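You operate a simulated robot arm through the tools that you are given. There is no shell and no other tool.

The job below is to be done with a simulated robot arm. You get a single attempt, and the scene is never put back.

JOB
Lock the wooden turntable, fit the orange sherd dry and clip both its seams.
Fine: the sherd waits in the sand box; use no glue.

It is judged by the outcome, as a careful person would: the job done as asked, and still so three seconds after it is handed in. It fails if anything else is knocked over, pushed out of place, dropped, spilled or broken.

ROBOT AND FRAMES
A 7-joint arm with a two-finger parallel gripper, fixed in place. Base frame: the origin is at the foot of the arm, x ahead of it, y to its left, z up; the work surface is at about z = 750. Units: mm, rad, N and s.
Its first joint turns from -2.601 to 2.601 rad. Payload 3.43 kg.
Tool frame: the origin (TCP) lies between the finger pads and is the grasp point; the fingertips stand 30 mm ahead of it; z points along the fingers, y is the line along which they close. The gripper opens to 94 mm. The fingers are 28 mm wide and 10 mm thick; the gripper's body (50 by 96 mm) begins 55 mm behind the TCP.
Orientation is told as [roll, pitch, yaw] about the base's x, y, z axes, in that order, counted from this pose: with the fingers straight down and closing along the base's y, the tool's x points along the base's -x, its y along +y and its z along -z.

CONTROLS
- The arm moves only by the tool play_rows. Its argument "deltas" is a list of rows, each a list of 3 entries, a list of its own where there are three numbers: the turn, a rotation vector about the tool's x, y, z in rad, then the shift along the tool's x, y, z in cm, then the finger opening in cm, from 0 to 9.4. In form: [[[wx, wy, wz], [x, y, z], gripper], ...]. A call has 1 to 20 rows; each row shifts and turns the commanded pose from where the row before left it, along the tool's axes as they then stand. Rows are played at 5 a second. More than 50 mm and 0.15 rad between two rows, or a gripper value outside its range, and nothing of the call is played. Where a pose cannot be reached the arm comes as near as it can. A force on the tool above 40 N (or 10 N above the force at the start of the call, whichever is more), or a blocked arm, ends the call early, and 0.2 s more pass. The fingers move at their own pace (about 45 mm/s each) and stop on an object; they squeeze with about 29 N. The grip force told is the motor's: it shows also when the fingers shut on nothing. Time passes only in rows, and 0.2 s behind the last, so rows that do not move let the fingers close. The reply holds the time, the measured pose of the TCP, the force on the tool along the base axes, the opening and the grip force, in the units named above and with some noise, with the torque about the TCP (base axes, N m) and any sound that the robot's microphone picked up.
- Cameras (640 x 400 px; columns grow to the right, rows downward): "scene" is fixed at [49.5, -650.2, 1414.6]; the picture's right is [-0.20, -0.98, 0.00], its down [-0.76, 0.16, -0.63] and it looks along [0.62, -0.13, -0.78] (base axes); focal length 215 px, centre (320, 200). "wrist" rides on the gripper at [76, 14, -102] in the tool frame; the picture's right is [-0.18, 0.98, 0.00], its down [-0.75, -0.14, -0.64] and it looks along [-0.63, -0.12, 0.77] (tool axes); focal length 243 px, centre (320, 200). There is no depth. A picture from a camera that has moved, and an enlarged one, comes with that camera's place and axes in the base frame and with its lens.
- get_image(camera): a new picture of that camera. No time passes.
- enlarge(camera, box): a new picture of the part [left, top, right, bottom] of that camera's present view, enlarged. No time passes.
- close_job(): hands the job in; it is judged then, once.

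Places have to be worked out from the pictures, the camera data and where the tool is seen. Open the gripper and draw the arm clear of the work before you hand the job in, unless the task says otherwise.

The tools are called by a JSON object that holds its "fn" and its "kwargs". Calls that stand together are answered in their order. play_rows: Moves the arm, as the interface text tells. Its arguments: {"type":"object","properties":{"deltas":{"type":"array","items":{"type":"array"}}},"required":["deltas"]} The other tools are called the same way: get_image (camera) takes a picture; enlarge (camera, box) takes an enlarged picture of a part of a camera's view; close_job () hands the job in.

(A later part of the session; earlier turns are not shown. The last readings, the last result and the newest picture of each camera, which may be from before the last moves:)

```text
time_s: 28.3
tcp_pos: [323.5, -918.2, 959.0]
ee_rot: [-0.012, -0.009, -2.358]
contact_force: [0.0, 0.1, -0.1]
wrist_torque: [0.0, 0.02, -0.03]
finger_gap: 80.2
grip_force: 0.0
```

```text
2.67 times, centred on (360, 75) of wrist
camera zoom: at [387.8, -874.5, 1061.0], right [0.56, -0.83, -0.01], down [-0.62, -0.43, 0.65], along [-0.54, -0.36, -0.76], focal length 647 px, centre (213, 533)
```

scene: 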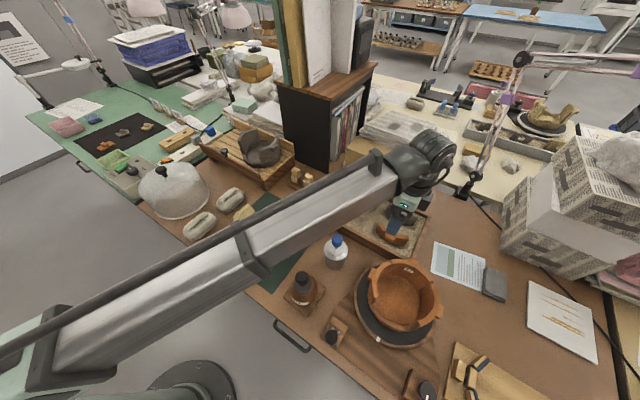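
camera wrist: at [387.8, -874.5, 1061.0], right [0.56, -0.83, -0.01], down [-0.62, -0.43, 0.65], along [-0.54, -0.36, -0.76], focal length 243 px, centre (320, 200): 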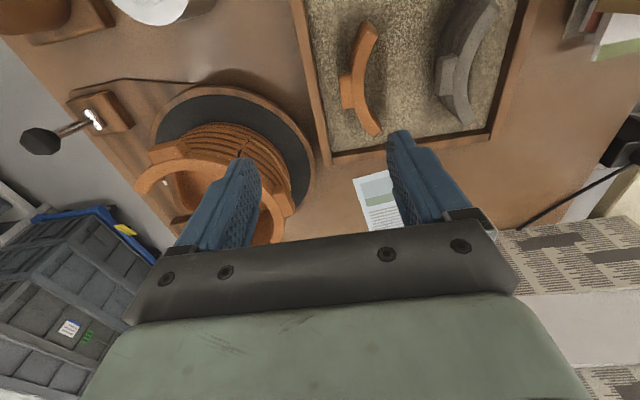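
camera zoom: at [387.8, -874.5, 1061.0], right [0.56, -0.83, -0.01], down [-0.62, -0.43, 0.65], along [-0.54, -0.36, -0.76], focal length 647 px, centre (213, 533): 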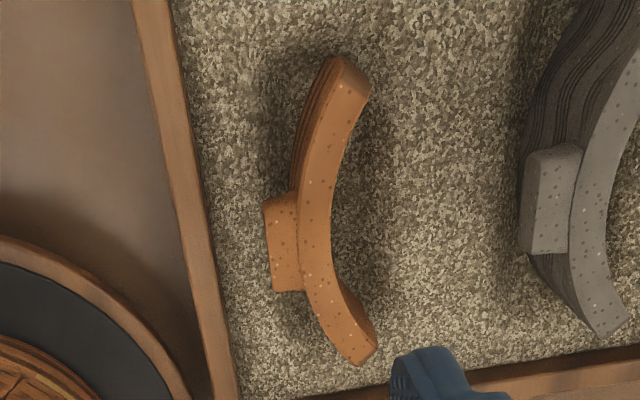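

The sherd's wall+lug is about 24 mm thick, centred near n≈909, e≈‑420, with the box wall only ~19 mm from the lug. I'm levelling the tool, narrowing the fingers to 34 mm and moving over it at z≈880 to check reach and alignment.

{"fn": "play_rows", "kwargs": {"deltas": [[[0.015, 0.002, 0], [0, 0, 0], 6], [[0, 0, 0], [0, 1.55, 1], 3.4], [[0, 0, 0], [0, 1.55, 3], 3.4], [[0, 0, 0], [0, 0, 3.9], 3.4], [[0, 0, 0], [0, 0, 0], 3.4]]}}

{"fn": "get_image", "kwargs": {"camera": "wrist"}}

{"fn": "enlarge", "kwargs": {"camera": "scene", "box": [340, 190, 440, 260]}}

```text
time_s: 29.5
tcp_pos: [342.8, -940.1, 881.3]
ee_rot: [-0.027, -0.006, -2.356]
contact_force: [-0.5, 0.2, -0.1]
wrist_torque: [-0.03, 0.02, -0.03]
finger_gap: 34.0
grip_force: 0.0
```

```text
taken
camera wrist: at [409.2, -897.1, 983.1], right [0.56, -0.83, -0.03], down [-0.62, -0.44, 0.65], along [-0.55, -0.35, -0.76], focal length 243 px, centre (320, 200)
```

wrist: 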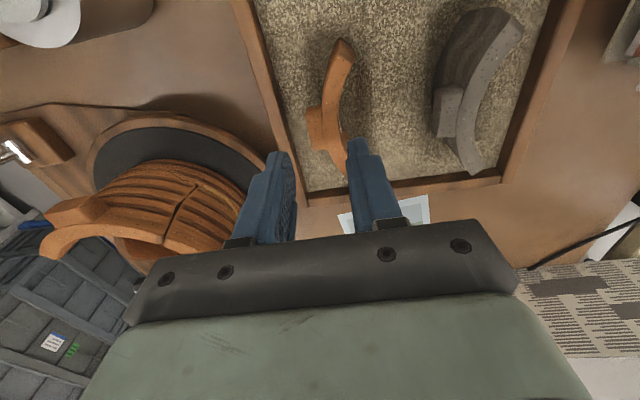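

```text
5.71 times, centred on (390, 225) of scene
camera zoom: at [49.5, -650.2, 1414.6], right [-0.2, -0.98, 0.0], down [-0.76, 0.16, -0.63], along [0.62, -0.13, -0.78], focal length 1229 px, centre (-80, 57)
```

zoom: 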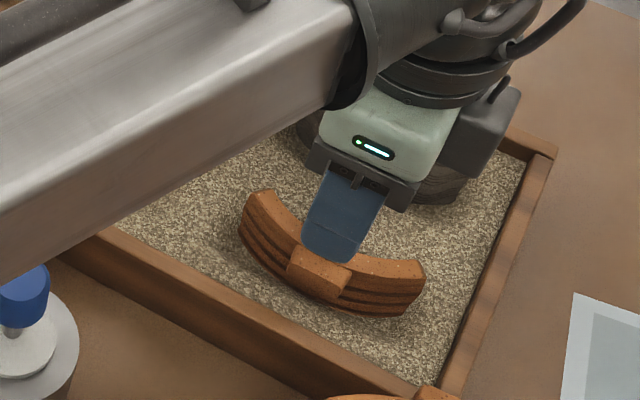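

I had the roll sign reversed; correcting it now and taking a close look at the alignment.

{"fn": "play_rows", "kwargs": {"deltas": [[[-0.027, 0.006, 0], [0, 0, 0], 3.4], [[0, 0, 0], [0, 0, 0], 3.4]]}}

{"fn": "enlarge", "kwargs": {"camera": "wrist", "box": [240, 20, 400, 190]}}

```text
time_s: 30.1
tcp_pos: [341.7, -941.0, 880.4]
ee_rot: [0.001, -0.002, -2.356]
contact_force: [-0.1, -0.6, 0.4]
wrist_torque: [0.02, -0.03, -0.01]
finger_gap: 34.1
grip_force: 0.0
```

```text
2.35 times, centred on (320, 105) of wrist
camera zoom: at [406.8, -895.1, 984.1], right [0.56, -0.83, 0.0], down [-0.63, -0.43, 0.64], along [-0.53, -0.36, -0.77], focal length 571 px, centre (320, 424)
```

zoom: 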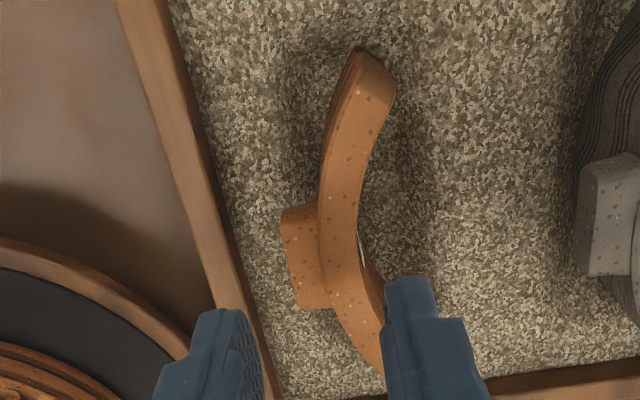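

Level now; the sherd's centre is ~2 mm further along n and e. Shifting and descending until the fingertips are just above the sand.

{"fn": "play_rows", "kwargs": {"deltas": [[[0, 0, 0], [0.2, 0.2, 0], 3.4], [[0, 0, 0], [0, 0, 2], 3.4], [[0, 0, 0], [0, 0, 2], 3.4], [[0, 0, 0], [0, 0, 1.2], 3.4], [[0, 0, 0], [0, 0, 0.5], 3.4], [[0, 0, 0], [0, 0, 0.3], 3.4]]}}

{"fn": "enlarge", "kwargs": {"camera": "wrist", "box": [220, 60, 420, 260]}}

{"fn": "enlarge", "kwargs": {"camera": "scene", "box": [340, 190, 440, 260]}}

```text
time_s: 31.5
tcp_pos: [346.2, -940.6, 819.1]
ee_rot: [-0.001, -0.001, -2.356]
contact_force: [0.3, -0.3, -0.1]
wrist_torque: [-0.01, 0.02, -0.03]
finger_gap: 34.2
grip_force: 0.1
```

```text
2.00 times, centred on (320, 160) of wrist
camera zoom: at [410.2, -895.1, 922.5], right [0.56, -0.83, 0.0], down [-0.63, -0.43, 0.64], along [-0.53, -0.36, -0.77], focal length 485 px, centre (320, 280)
```

zoom: 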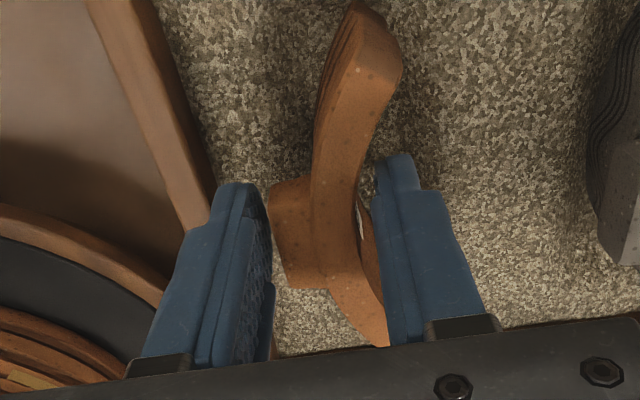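

```text
5.71 times, centred on (390, 225) of scene
camera zoom: at [49.5, -650.2, 1414.6], right [-0.2, -0.98, 0.0], down [-0.76, 0.16, -0.63], along [0.62, -0.13, -0.78], focal length 1229 px, centre (-80, 57)
```

zoom: 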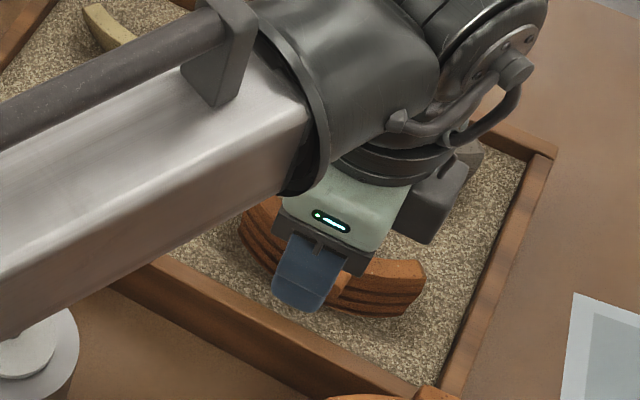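

The fingers straddle the lug and wall cleanly. Going 3 mm lower and closing.

{"fn": "play_rows", "kwargs": {"deltas": [[[0, 0, 0], [0.15, 0, 0.3], 3.4], [[0, 0, 0], [0, 0, 0], 2.6], [[0, 0, 0], [0, 0, 0], 1.5], [[0, 0, 0], [0, 0, 0], 1.5], [[0, 0, 0], [0, 0, 0], 1.5]]}}

{"fn": "enlarge", "kwargs": {"camera": "wrist", "box": [220, 60, 420, 260]}}

```text
time_s: 32.7
tcp_pos: [346.8, -939.3, 817.2]
ee_rot: [-0.001, -0.002, -2.355]
contact_force: [0.0, -1.6, 1.6]
wrist_torque: [-0.17, -0.01, -0.11]
finger_gap: 25.8
grip_force: 29.7
```

```text
2.00 times, centred on (320, 160) of wrist
camera zoom: at [411.2, -894.0, 919.8], right [0.56, -0.83, 0.0], down [-0.63, -0.43, 0.64], along [-0.53, -0.36, -0.77], focal length 485 px, centre (320, 280)
```

zoom: 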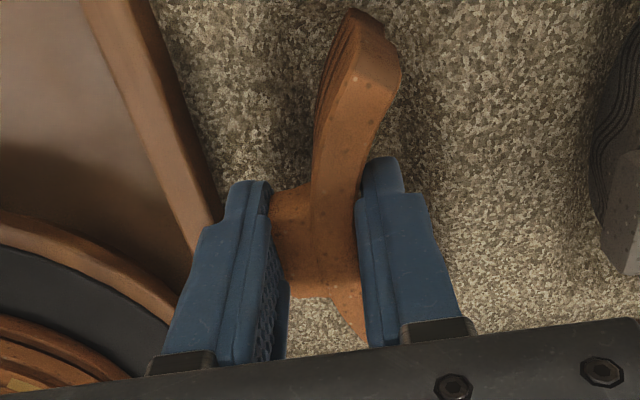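

Gripped firmly (25.8 mm, 30 N). Lifting straight up.

{"fn": "play_rows", "kwargs": {"deltas": [[[0, 0, 0], [0, 0, -0.7], 1.5], [[0, 0, 0], [0, 0, -1.5], 1.5], [[0, 0, 0], [0, 0, -2.5], 1.5], [[0, 0, 0], [0, 0, -3], 1.5], [[0, 0, 0], [0, 0, -4], 1.5], [[0, 0, 0], [0, 0, -2], 1.5]]}}

{"fn": "enlarge", "kwargs": {"camera": "wrist", "box": [200, 40, 440, 260]}}

{"fn": "enlarge", "kwargs": {"camera": "scene", "box": [340, 170, 440, 260]}}

```text
time_s: 34.1
tcp_pos: [347.1, -935.8, 952.5]
ee_rot: [0.0, -0.003, -2.356]
contact_force: [-0.4, 0.0, -1.7]
wrist_torque: [0.04, 0.03, 0.01]
finger_gap: 24.9
grip_force: 28.7
```

```text
1.82 times, centred on (320, 150) of wrist
camera zoom: at [410.2, -891.5, 1056.2], right [0.56, -0.83, 0.0], down [-0.63, -0.43, 0.64], along [-0.53, -0.36, -0.77], focal length 441 px, centre (320, 291)
```

zoom: 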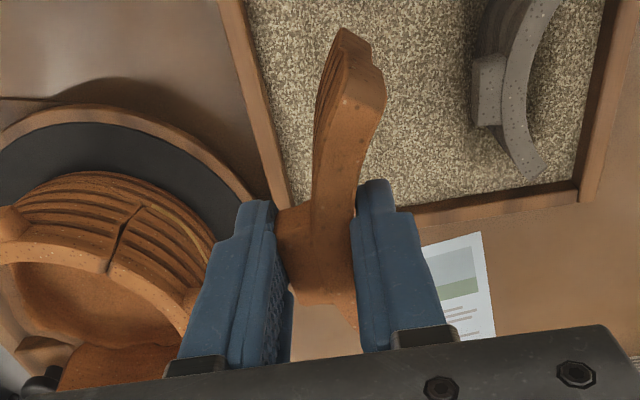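

```text
4.44 times, centred on (390, 215) of scene
camera zoom: at [49.5, -650.2, 1414.6], right [-0.2, -0.98, 0.0], down [-0.76, 0.16, -0.63], along [0.62, -0.13, -0.78], focal length 956 px, centre (9, 133)
```

zoom: 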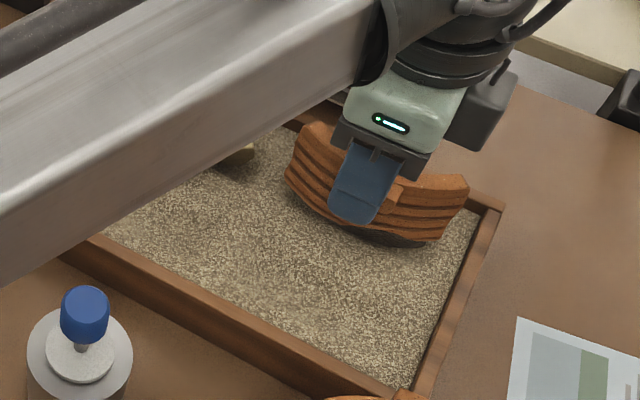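

The sherd is lifted cleanly. Carrying it at height over to the pot's gap (target hover n≈652, e≈‑510).

{"fn": "play_rows", "kwargs": {"deltas": [[[0, 0, 0], [0, -1, -1], 1.5], [[0, 0, 0], [-1.5, -4, 0], 1.5], [[0, 0, 0], [-1.6, -4.2, 0], 1.5], [[0, 0, 0], [-1.6, -4.2, 0], 1.5], [[0, 0, 0], [-1.6, -4.2, 0], 1.5], [[0, 0, 0], [-1.6, -4.2, 0], 1.5], [[0, 0, 0], [-1.4, -3.7, 0], 1.5], [[0, 0, 0], [0, 0, 0], 1.5]]}}

{"fn": "get_image", "kwargs": {"camera": "wrist"}}

{"fn": "get_image", "kwargs": {"camera": "scene"}}

```text
time_s: 35.9
tcp_pos: [102.5, -822.0, 963.7]
ee_rot: [-0.002, -0.001, -2.355]
contact_force: [0.1, 0.9, -0.7]
wrist_torque: [0.0, 0.03, 0.03]
finger_gap: 25.2
grip_force: 29.1
```

```text
taken
camera wrist: at [166.1, -776.8, 1066.4], right [0.56, -0.83, 0.0], down [-0.63, -0.43, 0.64], along [-0.53, -0.36, -0.77], focal length 243 px, centre (320, 200)
```

wrist: 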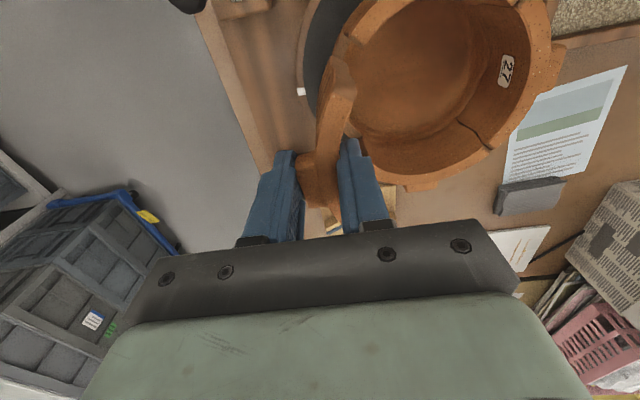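

```text
taken
```

scene: 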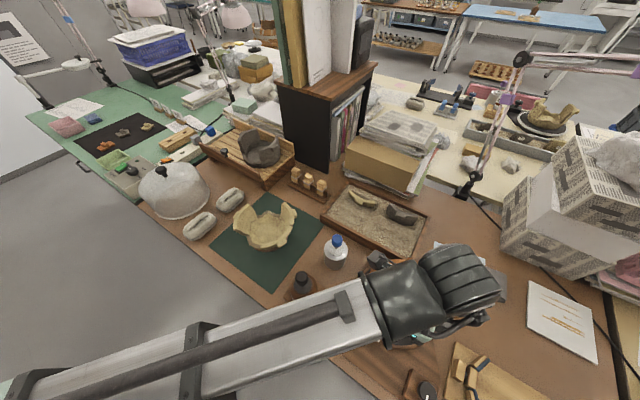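

I need both gap edges in view, so I'm sliding 65 mm back in +e at the same height for a measurement picture.

{"fn": "play_rows", "kwargs": {"deltas": [[[0, 0, 0], [3.5, 0, 0], 1.5], [[0, 0, 0], [3.0, 0, 0], 1.5], [[0, 0, 0], [0, 0, 0], 1.5]]}}

{"fn": "enlarge", "kwargs": {"camera": "wrist", "box": [240, 0, 560, 200]}}

{"fn": "enlarge", "kwargs": {"camera": "wrist", "box": [260, 20, 420, 120]}}

```text
time_s: 36.7
tcp_pos: [147.6, -778.6, 965.2]
ee_rot: [0.001, -0.002, -2.357]
contact_force: [-0.1, 0.2, -1.5]
wrist_torque: [0.01, -0.01, 0.01]
finger_gap: 24.8
grip_force: 28.7
```

```text
2.00 times, centred on (400, 100) of wrist
camera zoom: at [210.8, -733.7, 1068.5], right [0.56, -0.83, 0.0], down [-0.63, -0.43, 0.64], along [-0.53, -0.36, -0.77], focal length 485 px, centre (160, 400)
```

zoom: 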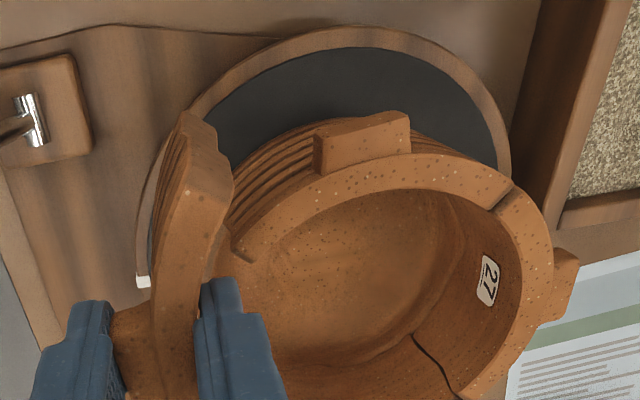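

```text
4.00 times, centred on (340, 70) of wrist
camera zoom: at [210.8, -733.7, 1068.5], right [0.56, -0.83, 0.0], down [-0.63, -0.43, 0.64], along [-0.53, -0.36, -0.77], focal length 970 px, centre (240, 720)
```

zoom: 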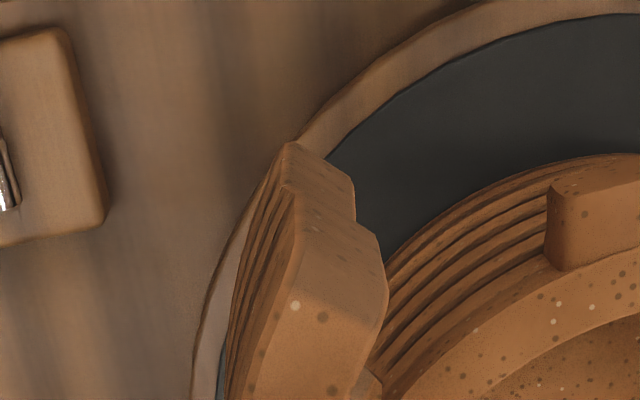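

The sherd hides the gap from here. I'll shift 145 mm in +n so the gap edges show beside the held sherd, and measure them there.

{"fn": "play_rows", "kwargs": {"deltas": [[[0, 0, 0], [0, 4.8, 0], 1.5], [[0, 0, 0], [0, 4.8, 0], 1.5], [[0, 0, 0], [0, 4.8, 0], 1.5], [[0, 0, 0], [0, 0, 0], 1.5], [[0, 0, 0], [0, 0, 0], 1.5]]}}

{"fn": "get_image", "kwargs": {"camera": "wrist"}}

{"fn": "enlarge", "kwargs": {"camera": "wrist", "box": [60, 20, 300, 170]}}

```text
time_s: 37.9
tcp_pos: [249.1, -881.4, 962.1]
ee_rot: [0.001, -0.001, -2.357]
contact_force: [0.5, 0.1, -1.1]
wrist_torque: [-0.01, 0.0, -0.03]
finger_gap: 25.0
grip_force: 28.9
```

```text
taken
camera wrist: at [313.2, -836.7, 1064.9], right [0.56, -0.83, 0.0], down [-0.63, -0.43, 0.64], along [-0.53, -0.36, -0.77], focal length 243 px, centre (320, 200)
```

wrist: 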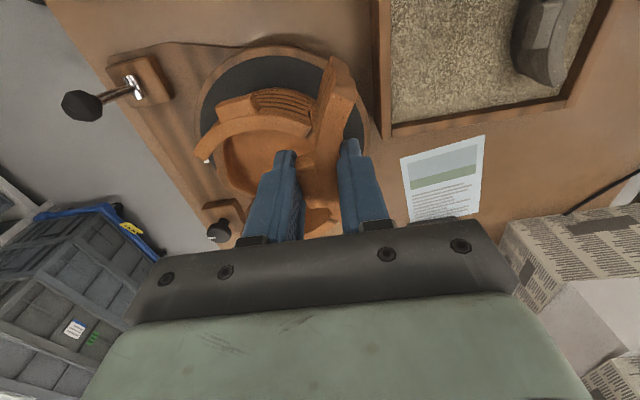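

```text
2.67 times, centred on (180, 95) of wrist
camera zoom: at [313.2, -836.7, 1064.9], right [0.56, -0.83, 0.0], down [-0.63, -0.43, 0.64], along [-0.53, -0.36, -0.77], focal length 647 px, centre (693, 480)
```

zoom: 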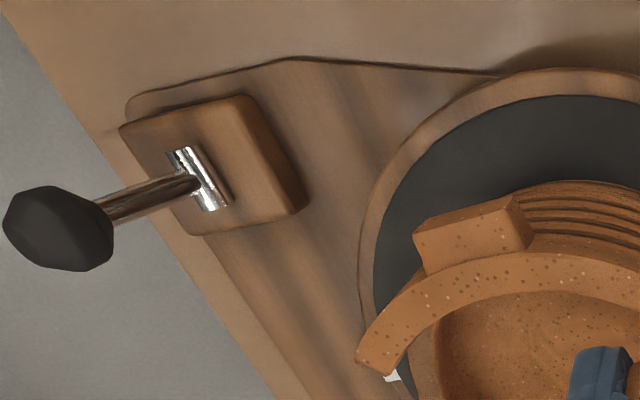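

I need the pot higher in the frame; shifting 50 mm toward ‑e.

{"fn": "play_rows", "kwargs": {"deltas": [[[0, 0, 0], [-4.5, 1.5, 0], 1.5], [[0, 0, 0], [0, 0, 0], 1.5], [[0, 0, 0], [0, 0, 0], 1.5]]}}

{"fn": "get_image", "kwargs": {"camera": "wrist"}}

{"fn": "enlarge", "kwargs": {"camera": "wrist", "box": [140, 20, 332, 140]}}

```text
time_s: 38.7
tcp_pos: [228.2, -924.0, 961.1]
ee_rot: [0.002, -0.002, -2.358]
contact_force: [0.3, -0.5, -0.4]
wrist_torque: [0.0, 0.02, 0.01]
finger_gap: 25.0
grip_force: 28.7
```

```text
taken
camera wrist: at [291.4, -880.0, 1063.9], right [0.56, -0.83, 0.0], down [-0.63, -0.43, 0.64], along [-0.53, -0.36, -0.77], focal length 243 px, centre (320, 200)
```

wrist: 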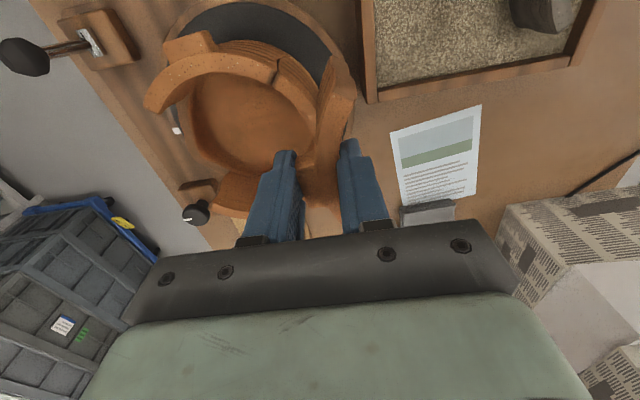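

```text
3.33 times, centred on (236, 80) of wrist
camera zoom: at [291.4, -880.0, 1063.9], right [0.56, -0.83, 0.0], down [-0.63, -0.43, 0.64], along [-0.53, -0.36, -0.77], focal length 809 px, centre (600, 600)
```

zoom: 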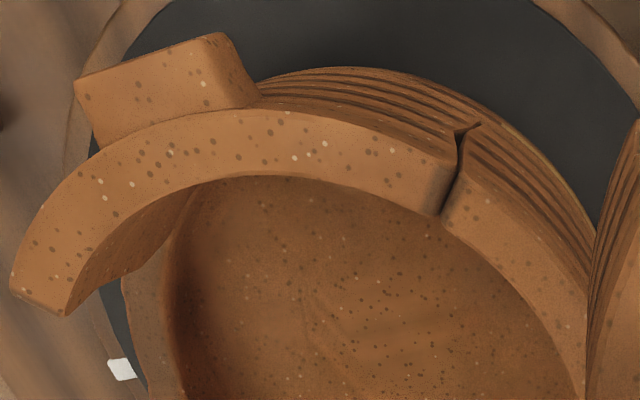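

{"fn": "enlarge", "kwargs": {"camera": "wrist", "box": [130, 100, 322, 220]}}

```text
3.33 times, centred on (226, 160) of wrist
camera zoom: at [291.4, -880.0, 1063.9], right [0.56, -0.83, 0.0], down [-0.63, -0.43, 0.64], along [-0.53, -0.36, -0.77], focal length 809 px, centre (633, 333)
```

zoom: 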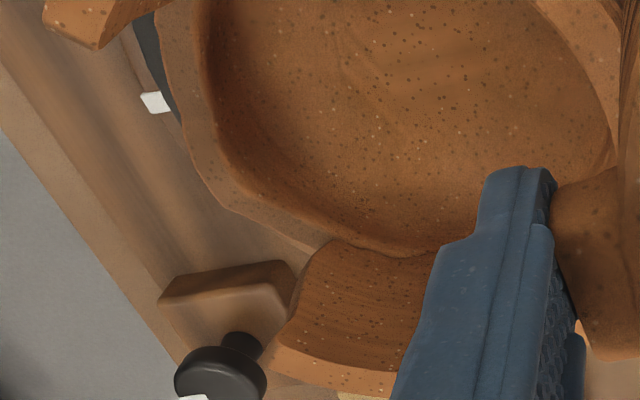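

Now enlarging the held sherd to measure its ends relative to the tool.

{"fn": "enlarge", "kwargs": {"camera": "wrist", "box": [256, 40, 416, 140]}}

{"fn": "enlarge", "kwargs": {"camera": "wrist", "box": [256, 140, 416, 240]}}

```text
4.00 times, centred on (336, 90) of wrist
camera zoom: at [291.4, -880.0, 1063.9], right [0.56, -0.83, 0.0], down [-0.63, -0.43, 0.64], along [-0.53, -0.36, -0.77], focal length 970 px, centre (256, 640)
```

zoom: 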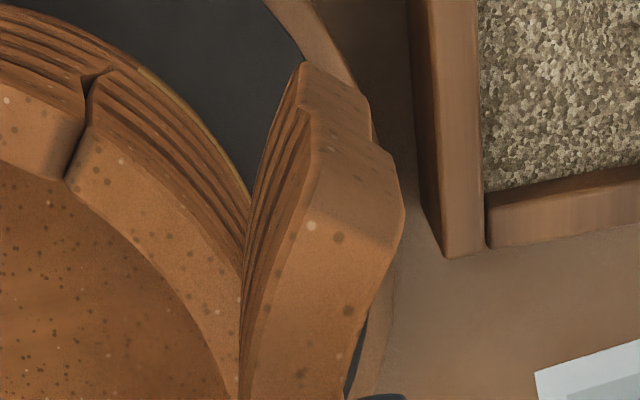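

```text
4.00 times, centred on (336, 190) of wrist
camera zoom: at [291.4, -880.0, 1063.9], right [0.56, -0.83, 0.0], down [-0.63, -0.43, 0.64], along [-0.53, -0.36, -0.77], focal length 970 px, centre (256, 240)
```

zoom: 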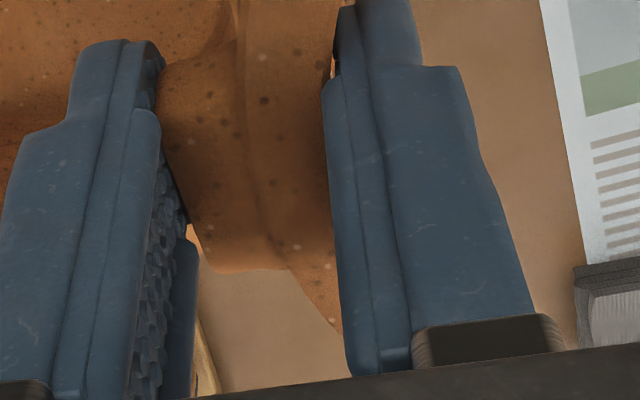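

From several views I get: pot axis n≈736, e≈‑509.5, rim z≈870, ledge z≈819, gap ±45°; the sherd spans ~±40° and is ~50 mm high. So the seated TCP should be about n≈658.5, e≈‑509.5, z≈875. Moving to hover just above that.

{"fn": "play_rows", "kwargs": {"deltas": [[[0, 0, 0], [-0.44, -3.9, 0], 1.5], [[0, 0, 0], [-0.44, -3.9, 0], 1.5], [[0, 0, 0], [-0.44, -3.9, 0], 1.5], [[0, 0, 0], [-0.43, -3.9, 0], 1.5], [[0, 0, 0], [0, 0, 1.2], 1.5], [[0, 0, 0], [0, 0, 0], 1.5], [[0, 0, 0], [0, 0, 0], 1.5]]}}

{"fn": "get_image", "kwargs": {"camera": "wrist"}}

{"fn": "enlarge", "kwargs": {"camera": "wrist", "box": [240, 0, 400, 160]}}

```text
time_s: 40.3
tcp_pos: [106.4, -828.8, 949.9]
ee_rot: [0.001, 0.0, -2.355]
contact_force: [-0.6, -0.2, -2.1]
wrist_torque: [0.02, 0.01, -0.02]
finger_gap: 25.1
grip_force: 29.0
```

```text
taken
camera wrist: at [170.3, -783.8, 1053.0], right [0.56, -0.83, 0.0], down [-0.63, -0.43, 0.64], along [-0.53, -0.36, -0.77], focal length 243 px, centre (320, 200)
```

wrist: 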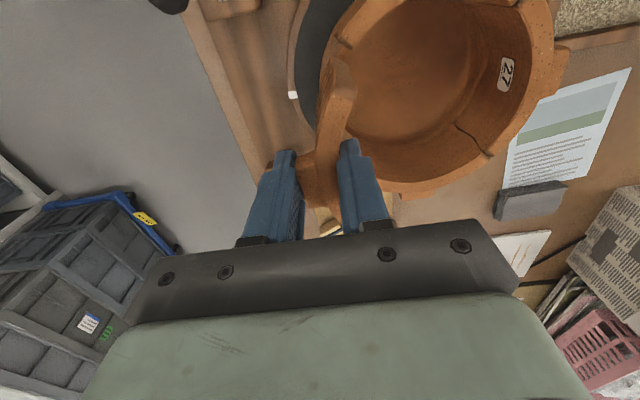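

```text
2.50 times, centred on (320, 80) of wrist
camera zoom: at [170.3, -783.8, 1053.0], right [0.56, -0.83, 0.0], down [-0.63, -0.43, 0.64], along [-0.53, -0.36, -0.77], focal length 606 px, centre (320, 500)
```

zoom: 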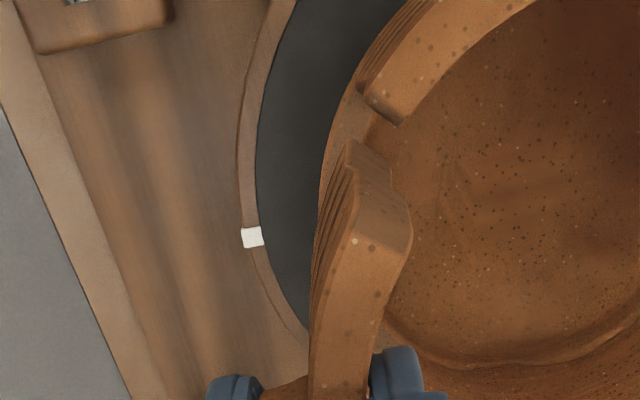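

The hover view matches the computed geometry within a couple of mm. Lowering until the sherd's bottom edge just enters the gap, then checking again.

{"fn": "play_rows", "kwargs": {"deltas": [[[0, 0, 0], [0.1, -0.1, 1.2], 1.5], [[0, 0, 0], [0, 0, 1.2], 1.5], [[0, 0, 0], [0, 0, 1.0], 1.5], [[0, 0, 0], [0, 0, 0], 1.5]]}}

{"fn": "enlarge", "kwargs": {"camera": "wrist", "box": [240, 0, 400, 160]}}

{"fn": "enlarge", "kwargs": {"camera": "wrist", "box": [240, 120, 440, 245]}}

```text
time_s: 41.3
tcp_pos: [105.3, -826.5, 916.9]
ee_rot: [0.0, 0.0, -2.355]
contact_force: [0.8, 1.0, -1.3]
wrist_torque: [0.04, -0.02, 0.0]
finger_gap: 25.0
grip_force: 29.4
```

```text
2.50 times, centred on (320, 80) of wrist
camera zoom: at [168.9, -780.1, 1020.4], right [0.56, -0.83, 0.0], down [-0.63, -0.43, 0.64], along [-0.53, -0.36, -0.77], focal length 606 px, centre (320, 500)
```

zoom: 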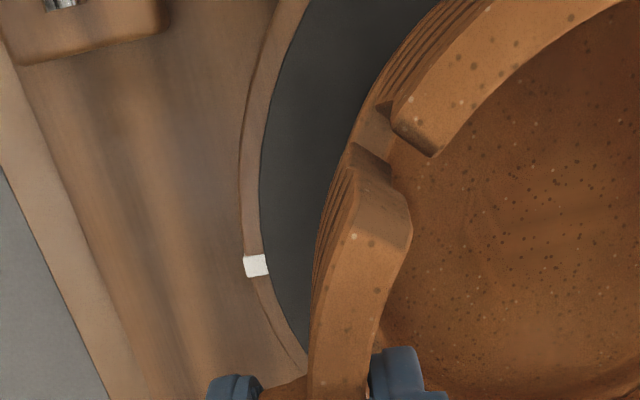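

```text
3.20 times, centred on (340, 182) of wrist
camera zoom: at [168.9, -780.1, 1020.4], right [0.56, -0.83, 0.0], down [-0.63, -0.43, 0.64], along [-0.53, -0.36, -0.77], focal length 776 px, centre (256, 256)
```

zoom: 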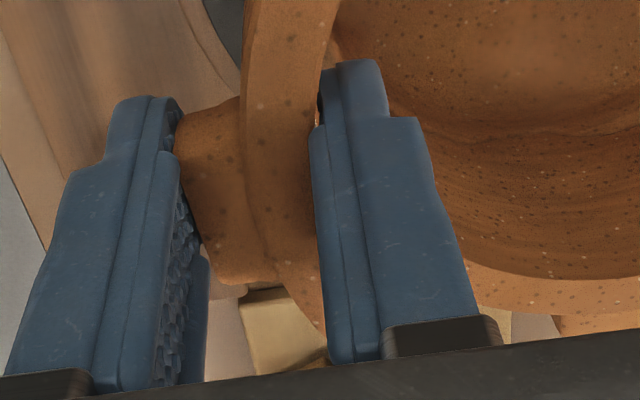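

Good alignment. Descending further, slowing near the expected seat.

{"fn": "play_rows", "kwargs": {"deltas": [[[0, 0, 0], [0, 0, 1.2], 1.5], [[0, 0, 0], [0, 0, 1.0], 1.5], [[0, 0, 0], [0, 0, 0.6], 1.5], [[0, 0, 0], [0, 0, 0], 1.5]]}}

{"fn": "enlarge", "kwargs": {"camera": "wrist", "box": [240, 0, 400, 160]}}

```text
time_s: 42.3
tcp_pos: [103.4, -824.1, 890.6]
ee_rot: [0.001, -0.002, -2.357]
contact_force: [-0.4, 0.4, -0.8]
wrist_torque: [0.04, -0.02, -0.01]
finger_gap: 25.2
grip_force: 28.9
```

```text
2.50 times, centred on (320, 80) of wrist
camera zoom: at [167.6, -779.5, 993.6], right [0.56, -0.83, 0.0], down [-0.63, -0.43, 0.64], along [-0.53, -0.36, -0.77], focal length 606 px, centre (320, 500)
```

zoom: 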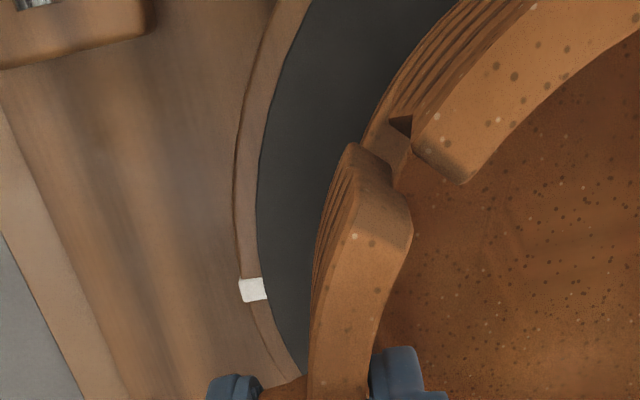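

Comparing the sherd's corner with the ledge, the sherd sits ~5 mm too far outward (‑n). Shifting +5 mm in n before seating.

{"fn": "play_rows", "kwargs": {"deltas": [[[0, 0, 0], [0, 0.25, 0], 1.5], [[0, 0, 0], [0, 0.25, 0], 1.5], [[0, 0, 0], [0, 0, 0], 1.5], [[0, 0, 0], [0, 0, 0], 1.5]]}}

{"fn": "enlarge", "kwargs": {"camera": "wrist", "box": [280, 20, 400, 95]}}

{"fn": "enlarge", "kwargs": {"camera": "wrist", "box": [240, 120, 440, 245]}}

```text
time_s: 43.3
tcp_pos: [107.9, -827.8, 891.0]
ee_rot: [0.001, -0.002, -2.356]
contact_force: [-0.9, 3.6, -1.2]
wrist_torque: [0.22, 0.06, -0.17]
finger_gap: 25.2
grip_force: 29.5
```

```text
5.33 times, centred on (340, 58) of wrist
camera zoom: at [172.0, -782.5, 993.9], right [0.56, -0.83, 0.0], down [-0.63, -0.43, 0.64], along [-0.53, -0.36, -0.77], focal length 1294 px, centre (213, 960)
```

zoom: 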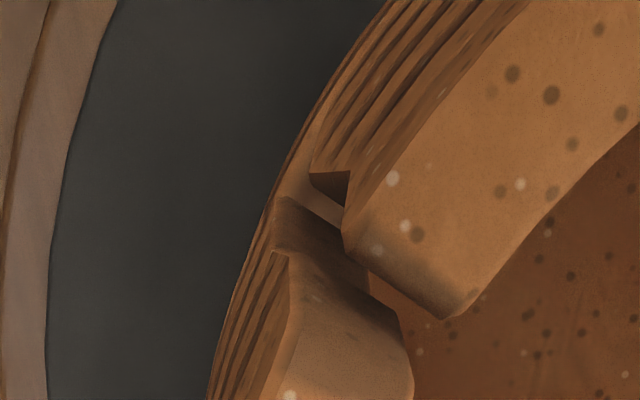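

```text
3.20 times, centred on (340, 182) of wrist
camera zoom: at [172.0, -782.5, 993.9], right [0.56, -0.83, 0.0], down [-0.63, -0.43, 0.64], along [-0.53, -0.36, -0.77], focal length 776 px, centre (256, 256)
```

zoom: 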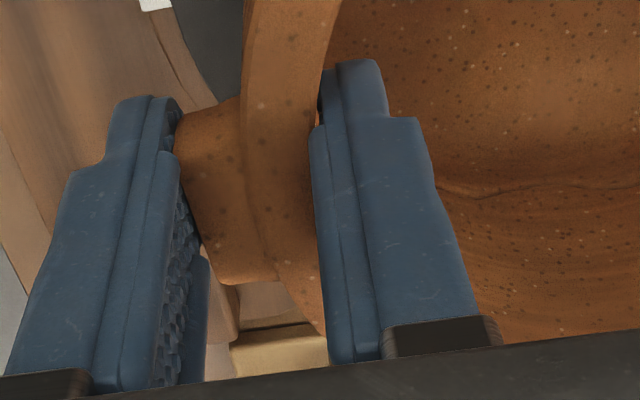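

A small reaction (toward +e/‑n) suggests the hidden ‑e end is touching while the visible end has ~4–5 mm clearance, so I'm shifting +3 mm in e to balance them.

{"fn": "play_rows", "kwargs": {"deltas": [[[0, 0, 0], [0.15, 0, 0], 1.5], [[0, 0, 0], [0.15, 0, 0], 1.5], [[0, 0, 0], [0, 0, 0], 1.5], [[0, 0, 0], [0, 0, 0], 1.5]]}}

{"fn": "enlarge", "kwargs": {"camera": "wrist", "box": [280, 20, 400, 95]}}

```text
time_s: 44.3
tcp_pos: [110.2, -824.8, 890.5]
ee_rot: [0.001, -0.004, -2.355]
contact_force: [0.3, -0.2, -2.3]
wrist_torque: [0.02, 0.01, -0.01]
finger_gap: 25.3
grip_force: 28.8
```

```text
5.33 times, centred on (340, 58) of wrist
camera zoom: at [174.4, -779.8, 993.3], right [0.56, -0.83, 0.0], down [-0.63, -0.43, 0.64], along [-0.53, -0.36, -0.77], focal length 1294 px, centre (213, 960)
```

zoom: 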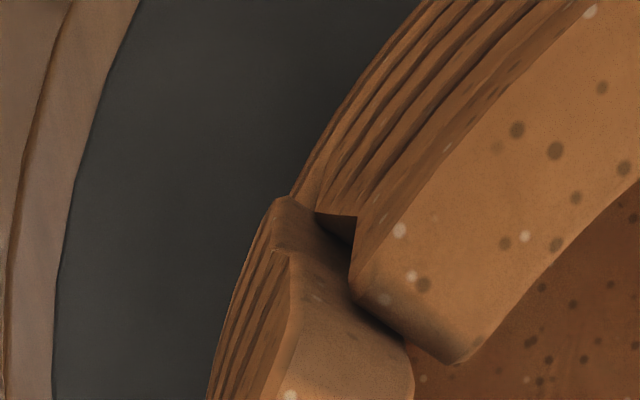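

Contact is relieved and the stepped seam profiles line up. Lowering gently.

{"fn": "play_rows", "kwargs": {"deltas": [[[0, 0, 0], [0, 0, 0.3], 1.5], [[0, 0, 0], [0, 0, 0.3], 1.5], [[0, 0, 0], [0, 0, 0], 1.5]]}}

{"fn": "enlarge", "kwargs": {"camera": "wrist", "box": [280, 20, 400, 95]}}

```text
time_s: 45.1
tcp_pos: [110.2, -824.4, 884.0]
ee_rot: [0.0, -0.001, -2.355]
contact_force: [0.7, -0.3, -0.9]
wrist_torque: [-0.01, -0.05, 0.02]
finger_gap: 25.3
grip_force: 28.6
```

```text
5.33 times, centred on (340, 58) of wrist
camera zoom: at [174.6, -779.1, 987.6], right [0.56, -0.83, 0.0], down [-0.63, -0.43, 0.64], along [-0.53, -0.36, -0.77], focal length 1294 px, centre (213, 960)
```

zoom: 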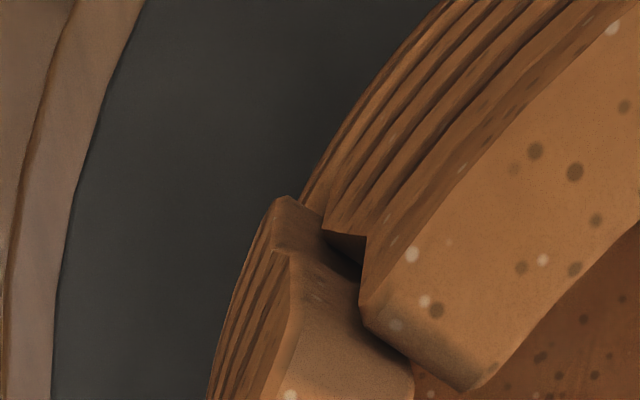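

The end faces appear to match exactly; the sherd still sits ~5–6 mm outward of its final place. I'll lower another 5 mm (still just above the ledge), then ease it inward.

{"fn": "play_rows", "kwargs": {"deltas": [[[0, 0, 0], [0, 0, 0.25], 1.5], [[0, 0, 0], [0, 0, 0.25], 1.5], [[0, 0, 0], [0, 0.1, 0], 1.5], [[0, 0, 0], [0, 0.1, 0], 1.5], [[0, 0, 0], [0, 0, 0], 1.5]]}}

{"fn": "enlarge", "kwargs": {"camera": "wrist", "box": [280, 30, 400, 105]}}

```text
time_s: 46.3
tcp_pos: [111.1, -825.7, 879.7]
ee_rot: [0.002, 0.0, -2.356]
contact_force: [-6.0, 7.2, 28.1]
wrist_torque: [0.6, -0.58, 0.15]
finger_gap: 25.2
grip_force: 28.8
```

```text
5.33 times, centred on (340, 68) of wrist
camera zoom: at [175.3, -780.5, 983.0], right [0.56, -0.83, 0.0], down [-0.63, -0.43, 0.64], along [-0.53, -0.36, -0.77], focal length 1294 px, centre (213, 907)
```

zoom: 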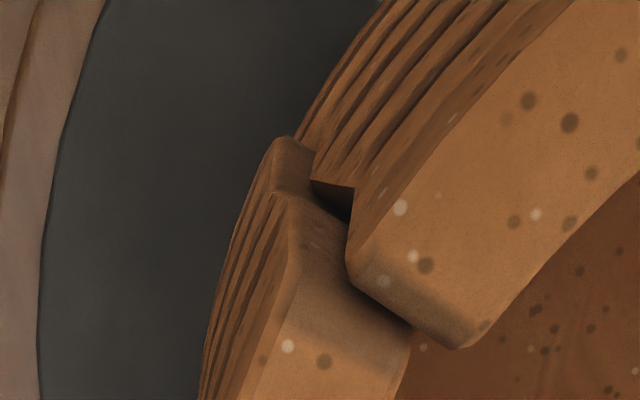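

The bottom has touched (28 N). Raising 2 mm, then easing inward in small steps.

{"fn": "play_rows", "kwargs": {"deltas": [[[0, 0, 0], [0, 0, -0.3], 1.5], [[0, 0, 0], [0, 0.1, 0], 1.5], [[0, 0, 0], [0, 0.1, 0], 1.5], [[0, 0, 0], [0, 0, 0], 1.5], [[0, 0, 0], [0, 0, 0], 1.5]]}}

{"fn": "enlarge", "kwargs": {"camera": "wrist", "box": [280, 30, 400, 105]}}

```text
time_s: 47.5
tcp_pos: [113.4, -829.2, 881.4]
ee_rot: [-0.002, -0.001, -2.357]
contact_force: [-0.8, 0.7, -1.6]
wrist_torque: [0.04, 0.01, -0.01]
finger_gap: 25.0
grip_force: 28.5
```

```text
5.33 times, centred on (340, 68) of wrist
camera zoom: at [177.6, -782.9, 983.9], right [0.56, -0.83, 0.0], down [-0.63, -0.43, 0.64], along [-0.53, -0.36, -0.77], focal length 1294 px, centre (213, 907)
```

zoom: 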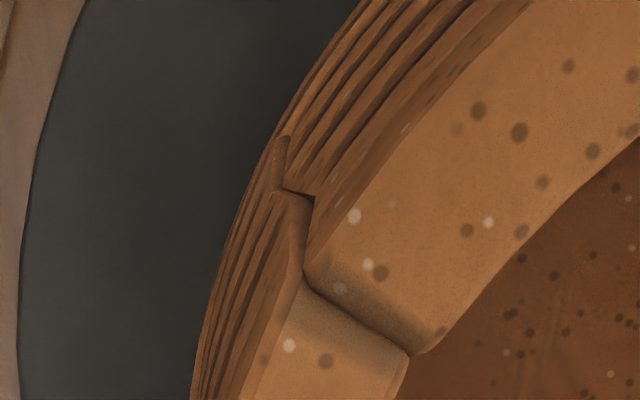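

The seam now closes beautifully with no contact force. Lowering gently onto the ledge.

{"fn": "play_rows", "kwargs": {"deltas": [[[0, 0, 0], [0, 0, 0.15], 1.5], [[0, 0, 0], [0, 0, 0.15], 1.5], [[0, 0, 0], [0, 0, 0], 1.5]]}}

{"fn": "enlarge", "kwargs": {"camera": "wrist", "box": [280, 30, 400, 105]}}

{"fn": "enlarge", "kwargs": {"camera": "wrist", "box": [240, 120, 440, 245]}}

```text
time_s: 48.3
tcp_pos: [113.0, -827.8, 880.0]
ee_rot: [0.003, -0.003, -2.357]
contact_force: [-0.5, -1.8, 25.3]
wrist_torque: [0.15, -0.87, -0.14]
finger_gap: 25.3
grip_force: 28.9
```

```text
5.33 times, centred on (340, 68) of wrist
camera zoom: at [177.3, -782.1, 982.9], right [0.56, -0.83, 0.0], down [-0.63, -0.43, 0.64], along [-0.53, -0.36, -0.77], focal length 1294 px, centre (213, 907)
```

zoom: 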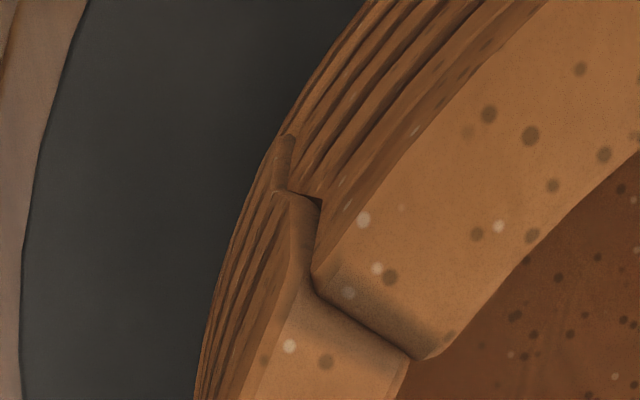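

```text
3.20 times, centred on (340, 182) of wrist
camera zoom: at [177.3, -782.1, 982.9], right [0.56, -0.83, 0.0], down [-0.63, -0.43, 0.64], along [-0.53, -0.36, -0.77], focal length 776 px, centre (256, 256)
```

zoom: 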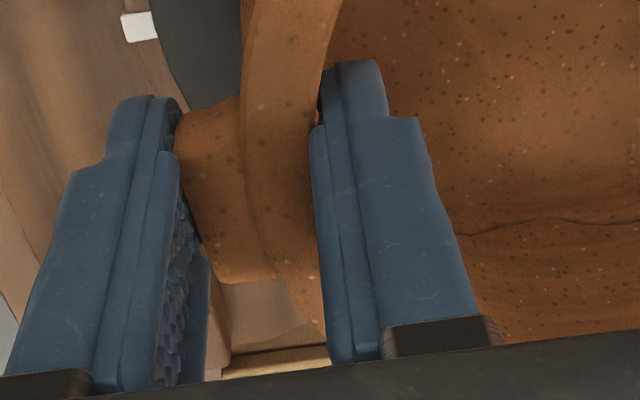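

Contact is on the +e end only (25 N, torque offset), so the sherd may be tipped slightly. I'll lift 1.5 mm, tip the +e end up by ~0.9°, and lower again.

{"fn": "play_rows", "kwargs": {"deltas": [[[0, 0, 0], [0, 0, -0.15], 1.5], [[0, 0.015, 0], [0, 0, 0], 1.5], [[0, 0, 0], [0, 0, 0.1], 1.5], [[0, 0, 0], [0, 0, 0], 1.5]]}}

```text
time_s: 49.3
tcp_pos: [115.3, -826.3, 879.0]
ee_rot: [0.002, 0.012, -2.354]
contact_force: [-2.9, -5.5, 30.4]
wrist_torque: [-0.87, 0.29, -0.13]
finger_gap: 24.9
grip_force: 29.3
```

Now the contact moved to the ‑e end, so the level is in between. Rotating back half of that.

{"fn": "play_rows", "kwargs": {"deltas": [[[0, 0, 0], [0, 0, -0.1], 1.5], [[0, -0.007, 0], [0, 0, 0], 1.5], [[0, 0, 0], [0, 0, 0.05], 1.5], [[0, 0, 0], [0, 0, 0], 1.5]]}}

{"fn": "enlarge", "kwargs": {"camera": "wrist", "box": [280, 30, 400, 105]}}

```text
time_s: 50.3
tcp_pos: [114.3, -827.8, 879.9]
ee_rot: [-0.001, 0.01, -2.355]
contact_force: [3.7, 2.7, 17.3]
wrist_torque: [0.33, -0.9, 0.13]
finger_gap: 24.9
grip_force: 29.3
```

```text
5.33 times, centred on (340, 68) of wrist
camera zoom: at [177.4, -782.4, 983.4], right [0.57, -0.82, 0.0], down [-0.64, -0.44, 0.64], along [-0.52, -0.36, -0.77], focal length 1294 px, centre (213, 907)
```

zoom: 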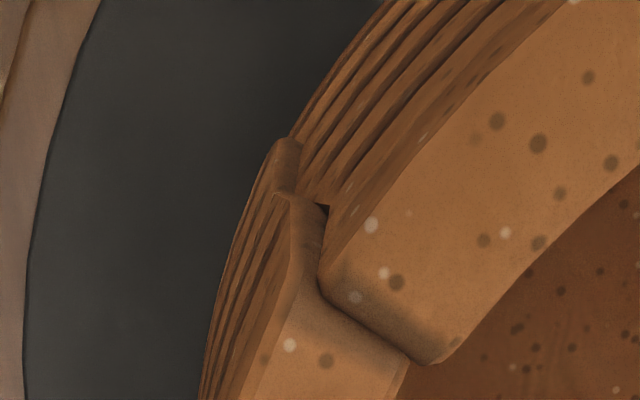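

Nearly even contact now. I'll lift 1 mm, ease 1 mm inward, set down lightly and view once more before releasing.

{"fn": "play_rows", "kwargs": {"deltas": [[[0, 0, 0], [0, 0, -0.12], 1.5], [[0, 0.003, 0], [0.05, 0.12, 0], 1.5], [[0, 0, 0], [0, 0, 0], 1.5], [[0, 0, 0], [0, 0, 0.1], 1.5], [[0, 0, 0], [0, 0, 0], 1.5]]}}

{"fn": "enlarge", "kwargs": {"camera": "wrist", "box": [280, 30, 400, 105]}}

```text
time_s: 51.5
tcp_pos: [114.6, -826.9, 879.7]
ee_rot: [0.001, 0.01, -2.357]
contact_force: [-1.7, 0.8, 0.7]
wrist_torque: [0.01, 0.02, -0.02]
finger_gap: 25.3
grip_force: 29.4
```

```text
5.33 times, centred on (340, 68) of wrist
camera zoom: at [177.2, -783.6, 983.7], right [0.56, -0.83, 0.0], down [-0.64, -0.44, 0.63], along [-0.52, -0.36, -0.77], focal length 1294 px, centre (213, 907)
```

zoom: 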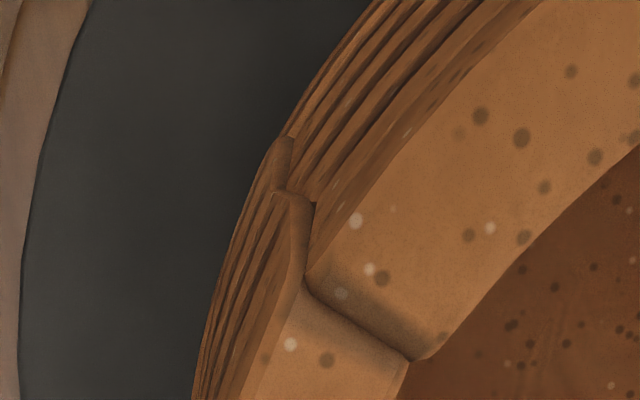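

The seam is flush; lowering 0.7 mm for light contact and then opening the fingers slightly.

{"fn": "play_rows", "kwargs": {"deltas": [[[0, 0, 0], [0, 0, 0.07], 1.5], [[0, 0, 0], [0, 0, 0], 1.5], [[0, 0, 0], [0, 0, 0], 2.7], [[0, 0, 0], [0, 0, 0], 3.0], [[0, 0, 0], [0, 0, 0], 3.4], [[0, 0, 0], [0, 0, 0], 3.4]]}}

{"fn": "enlarge", "kwargs": {"camera": "wrist", "box": [280, 30, 400, 105]}}

{"fn": "enlarge", "kwargs": {"camera": "wrist", "box": [240, 120, 440, 245]}}

```text
time_s: 52.9
tcp_pos: [113.4, -827.2, 879.5]
ee_rot: [0.002, 0.01, -2.355]
contact_force: [0.1, 0.1, -0.1]
wrist_torque: [0.01, 0.0, 0.0]
finger_gap: 33.9
grip_force: 0.1
```

```text
5.33 times, centred on (340, 68) of wrist
camera zoom: at [177.1, -783.5, 983.1], right [0.56, -0.83, 0.0], down [-0.64, -0.44, 0.63], along [-0.52, -0.36, -0.77], focal length 1294 px, centre (213, 907)
```

zoom: 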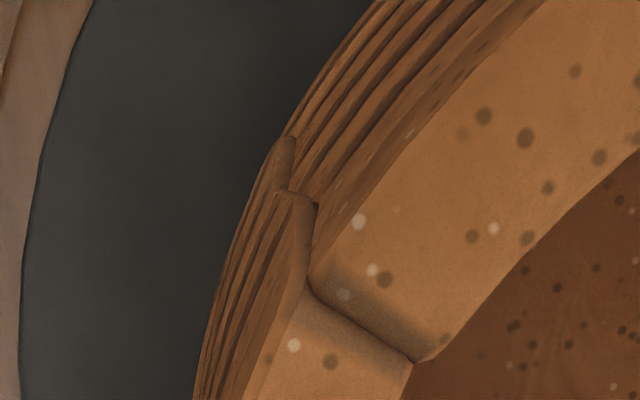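

```text
3.20 times, centred on (340, 182) of wrist
camera zoom: at [177.1, -783.5, 983.1], right [0.56, -0.83, 0.0], down [-0.64, -0.44, 0.63], along [-0.52, -0.36, -0.77], focal length 776 px, centre (256, 256)
```

zoom: 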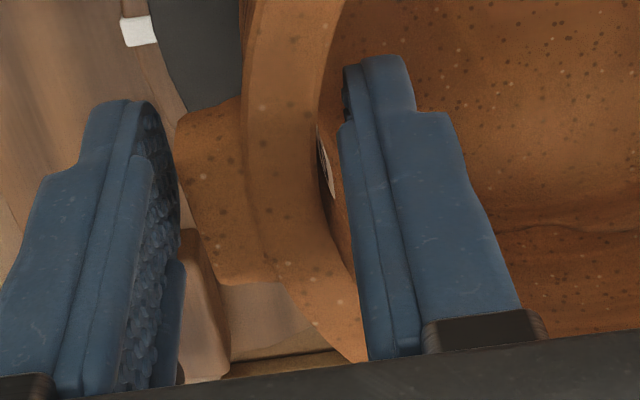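

The sherd is seated and stable. Withdrawing straight up and viewing from above.

{"fn": "play_rows", "kwargs": {"deltas": [[[0, 0, 0], [0, 0, -1.5], 3.4], [[0, 0, 0], [0, 0, -3], 3.4], [[0, 0, 0], [0, 0, -4.5], 3.4], [[0, -0.01, 0], [0, 0, -4.5], 3.4], [[0, 0, 0], [0, 4, -2], 3.4], [[0, 0, 0], [0, 4, 0], 3.4], [[0, 0, 0], [0, 4, 0], 3.4], [[0, 0, 0], [0, 0, 0], 3.4]]}}

{"fn": "get_image", "kwargs": {"camera": "wrist"}}

{"fn": "get_image", "kwargs": {"camera": "scene"}}

```text
time_s: 54.7
tcp_pos: [194.5, -914.8, 1036.6]
ee_rot: [-0.001, 0.0, -2.357]
contact_force: [0.0, 0.3, 0.2]
wrist_torque: [0.0, -0.03, -0.03]
finger_gap: 33.9
grip_force: 0.0
```

```text
taken
camera wrist: at [259.3, -869.5, 1139.7], right [0.56, -0.83, 0.0], down [-0.63, -0.43, 0.64], along [-0.53, -0.36, -0.77], focal length 243 px, centre (320, 200)
```

wrist: 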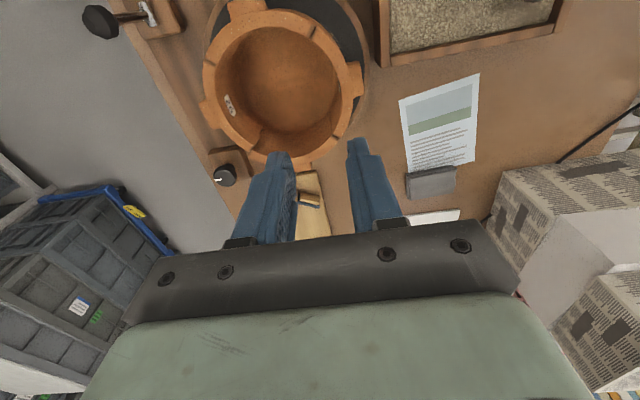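

```text
taken
```

scene: 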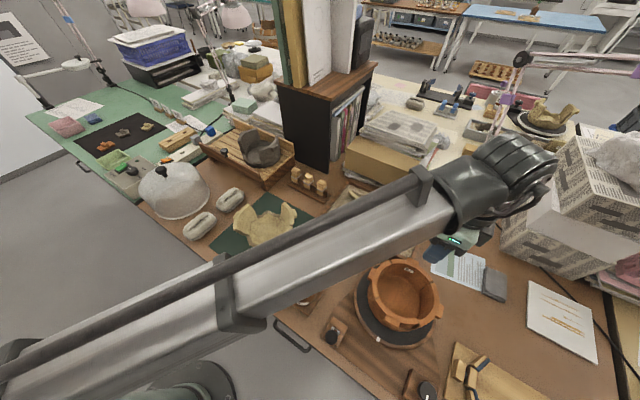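

{"fn": "enlarge", "kwargs": {"camera": "wrist", "box": [190, 0, 370, 170]}}

{"fn": "enlarge", "kwargs": {"camera": "scene", "box": [350, 250, 450, 350]}}

{"fn": "enlarge", "kwargs": {"camera": "scene", "box": [270, 155, 350, 205]}}

```text
2.35 times, centred on (280, 85) of wrist
camera zoom: at [259.3, -869.5, 1139.7], right [0.56, -0.83, 0.0], down [-0.63, -0.43, 0.64], along [-0.53, -0.36, -0.77], focal length 571 px, centre (414, 471)
```

zoom: 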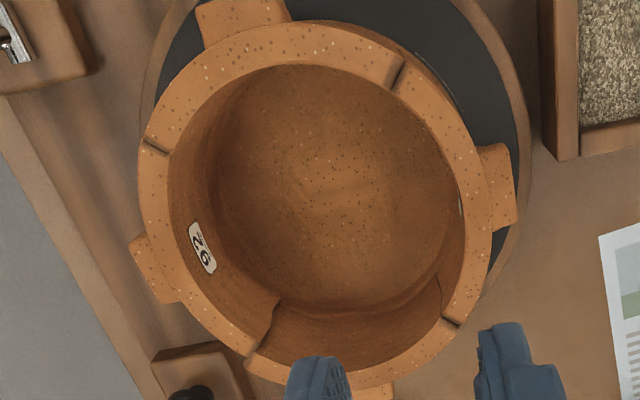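

```text
4.00 times, centred on (400, 300) of scene
camera zoom: at [49.5, -650.2, 1414.6], right [-0.2, -0.98, 0.0], down [-0.76, 0.16, -0.63], along [0.62, -0.13, -0.78], focal length 860 px, centre (0, -200)
```

zoom: 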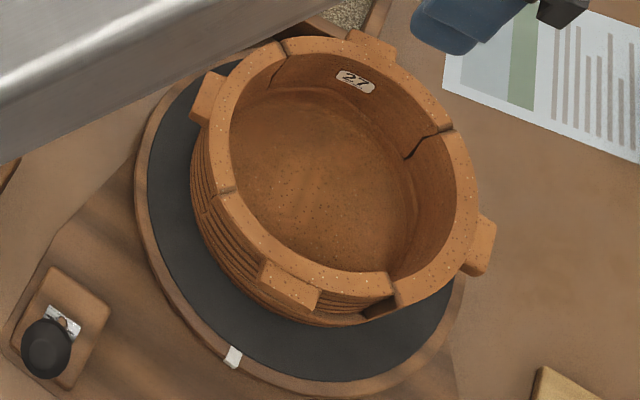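

```text
8.00 times, centred on (310, 180) of scene
camera zoom: at [49.5, -650.2, 1414.6], right [-0.2, -0.98, 0.0], down [-0.76, 0.16, -0.63], along [0.62, -0.13, -0.78], focal length 1721 px, centre (400, 360)
```

zoom: 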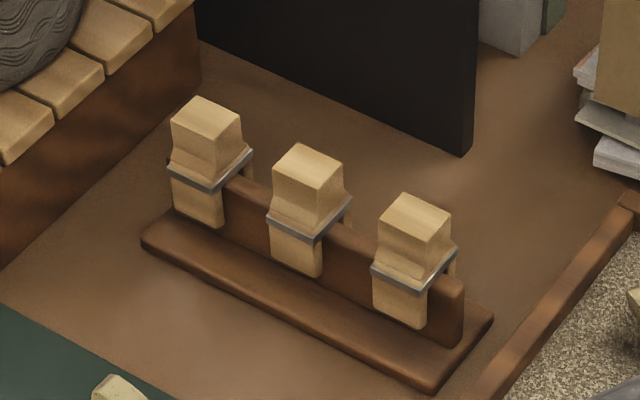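

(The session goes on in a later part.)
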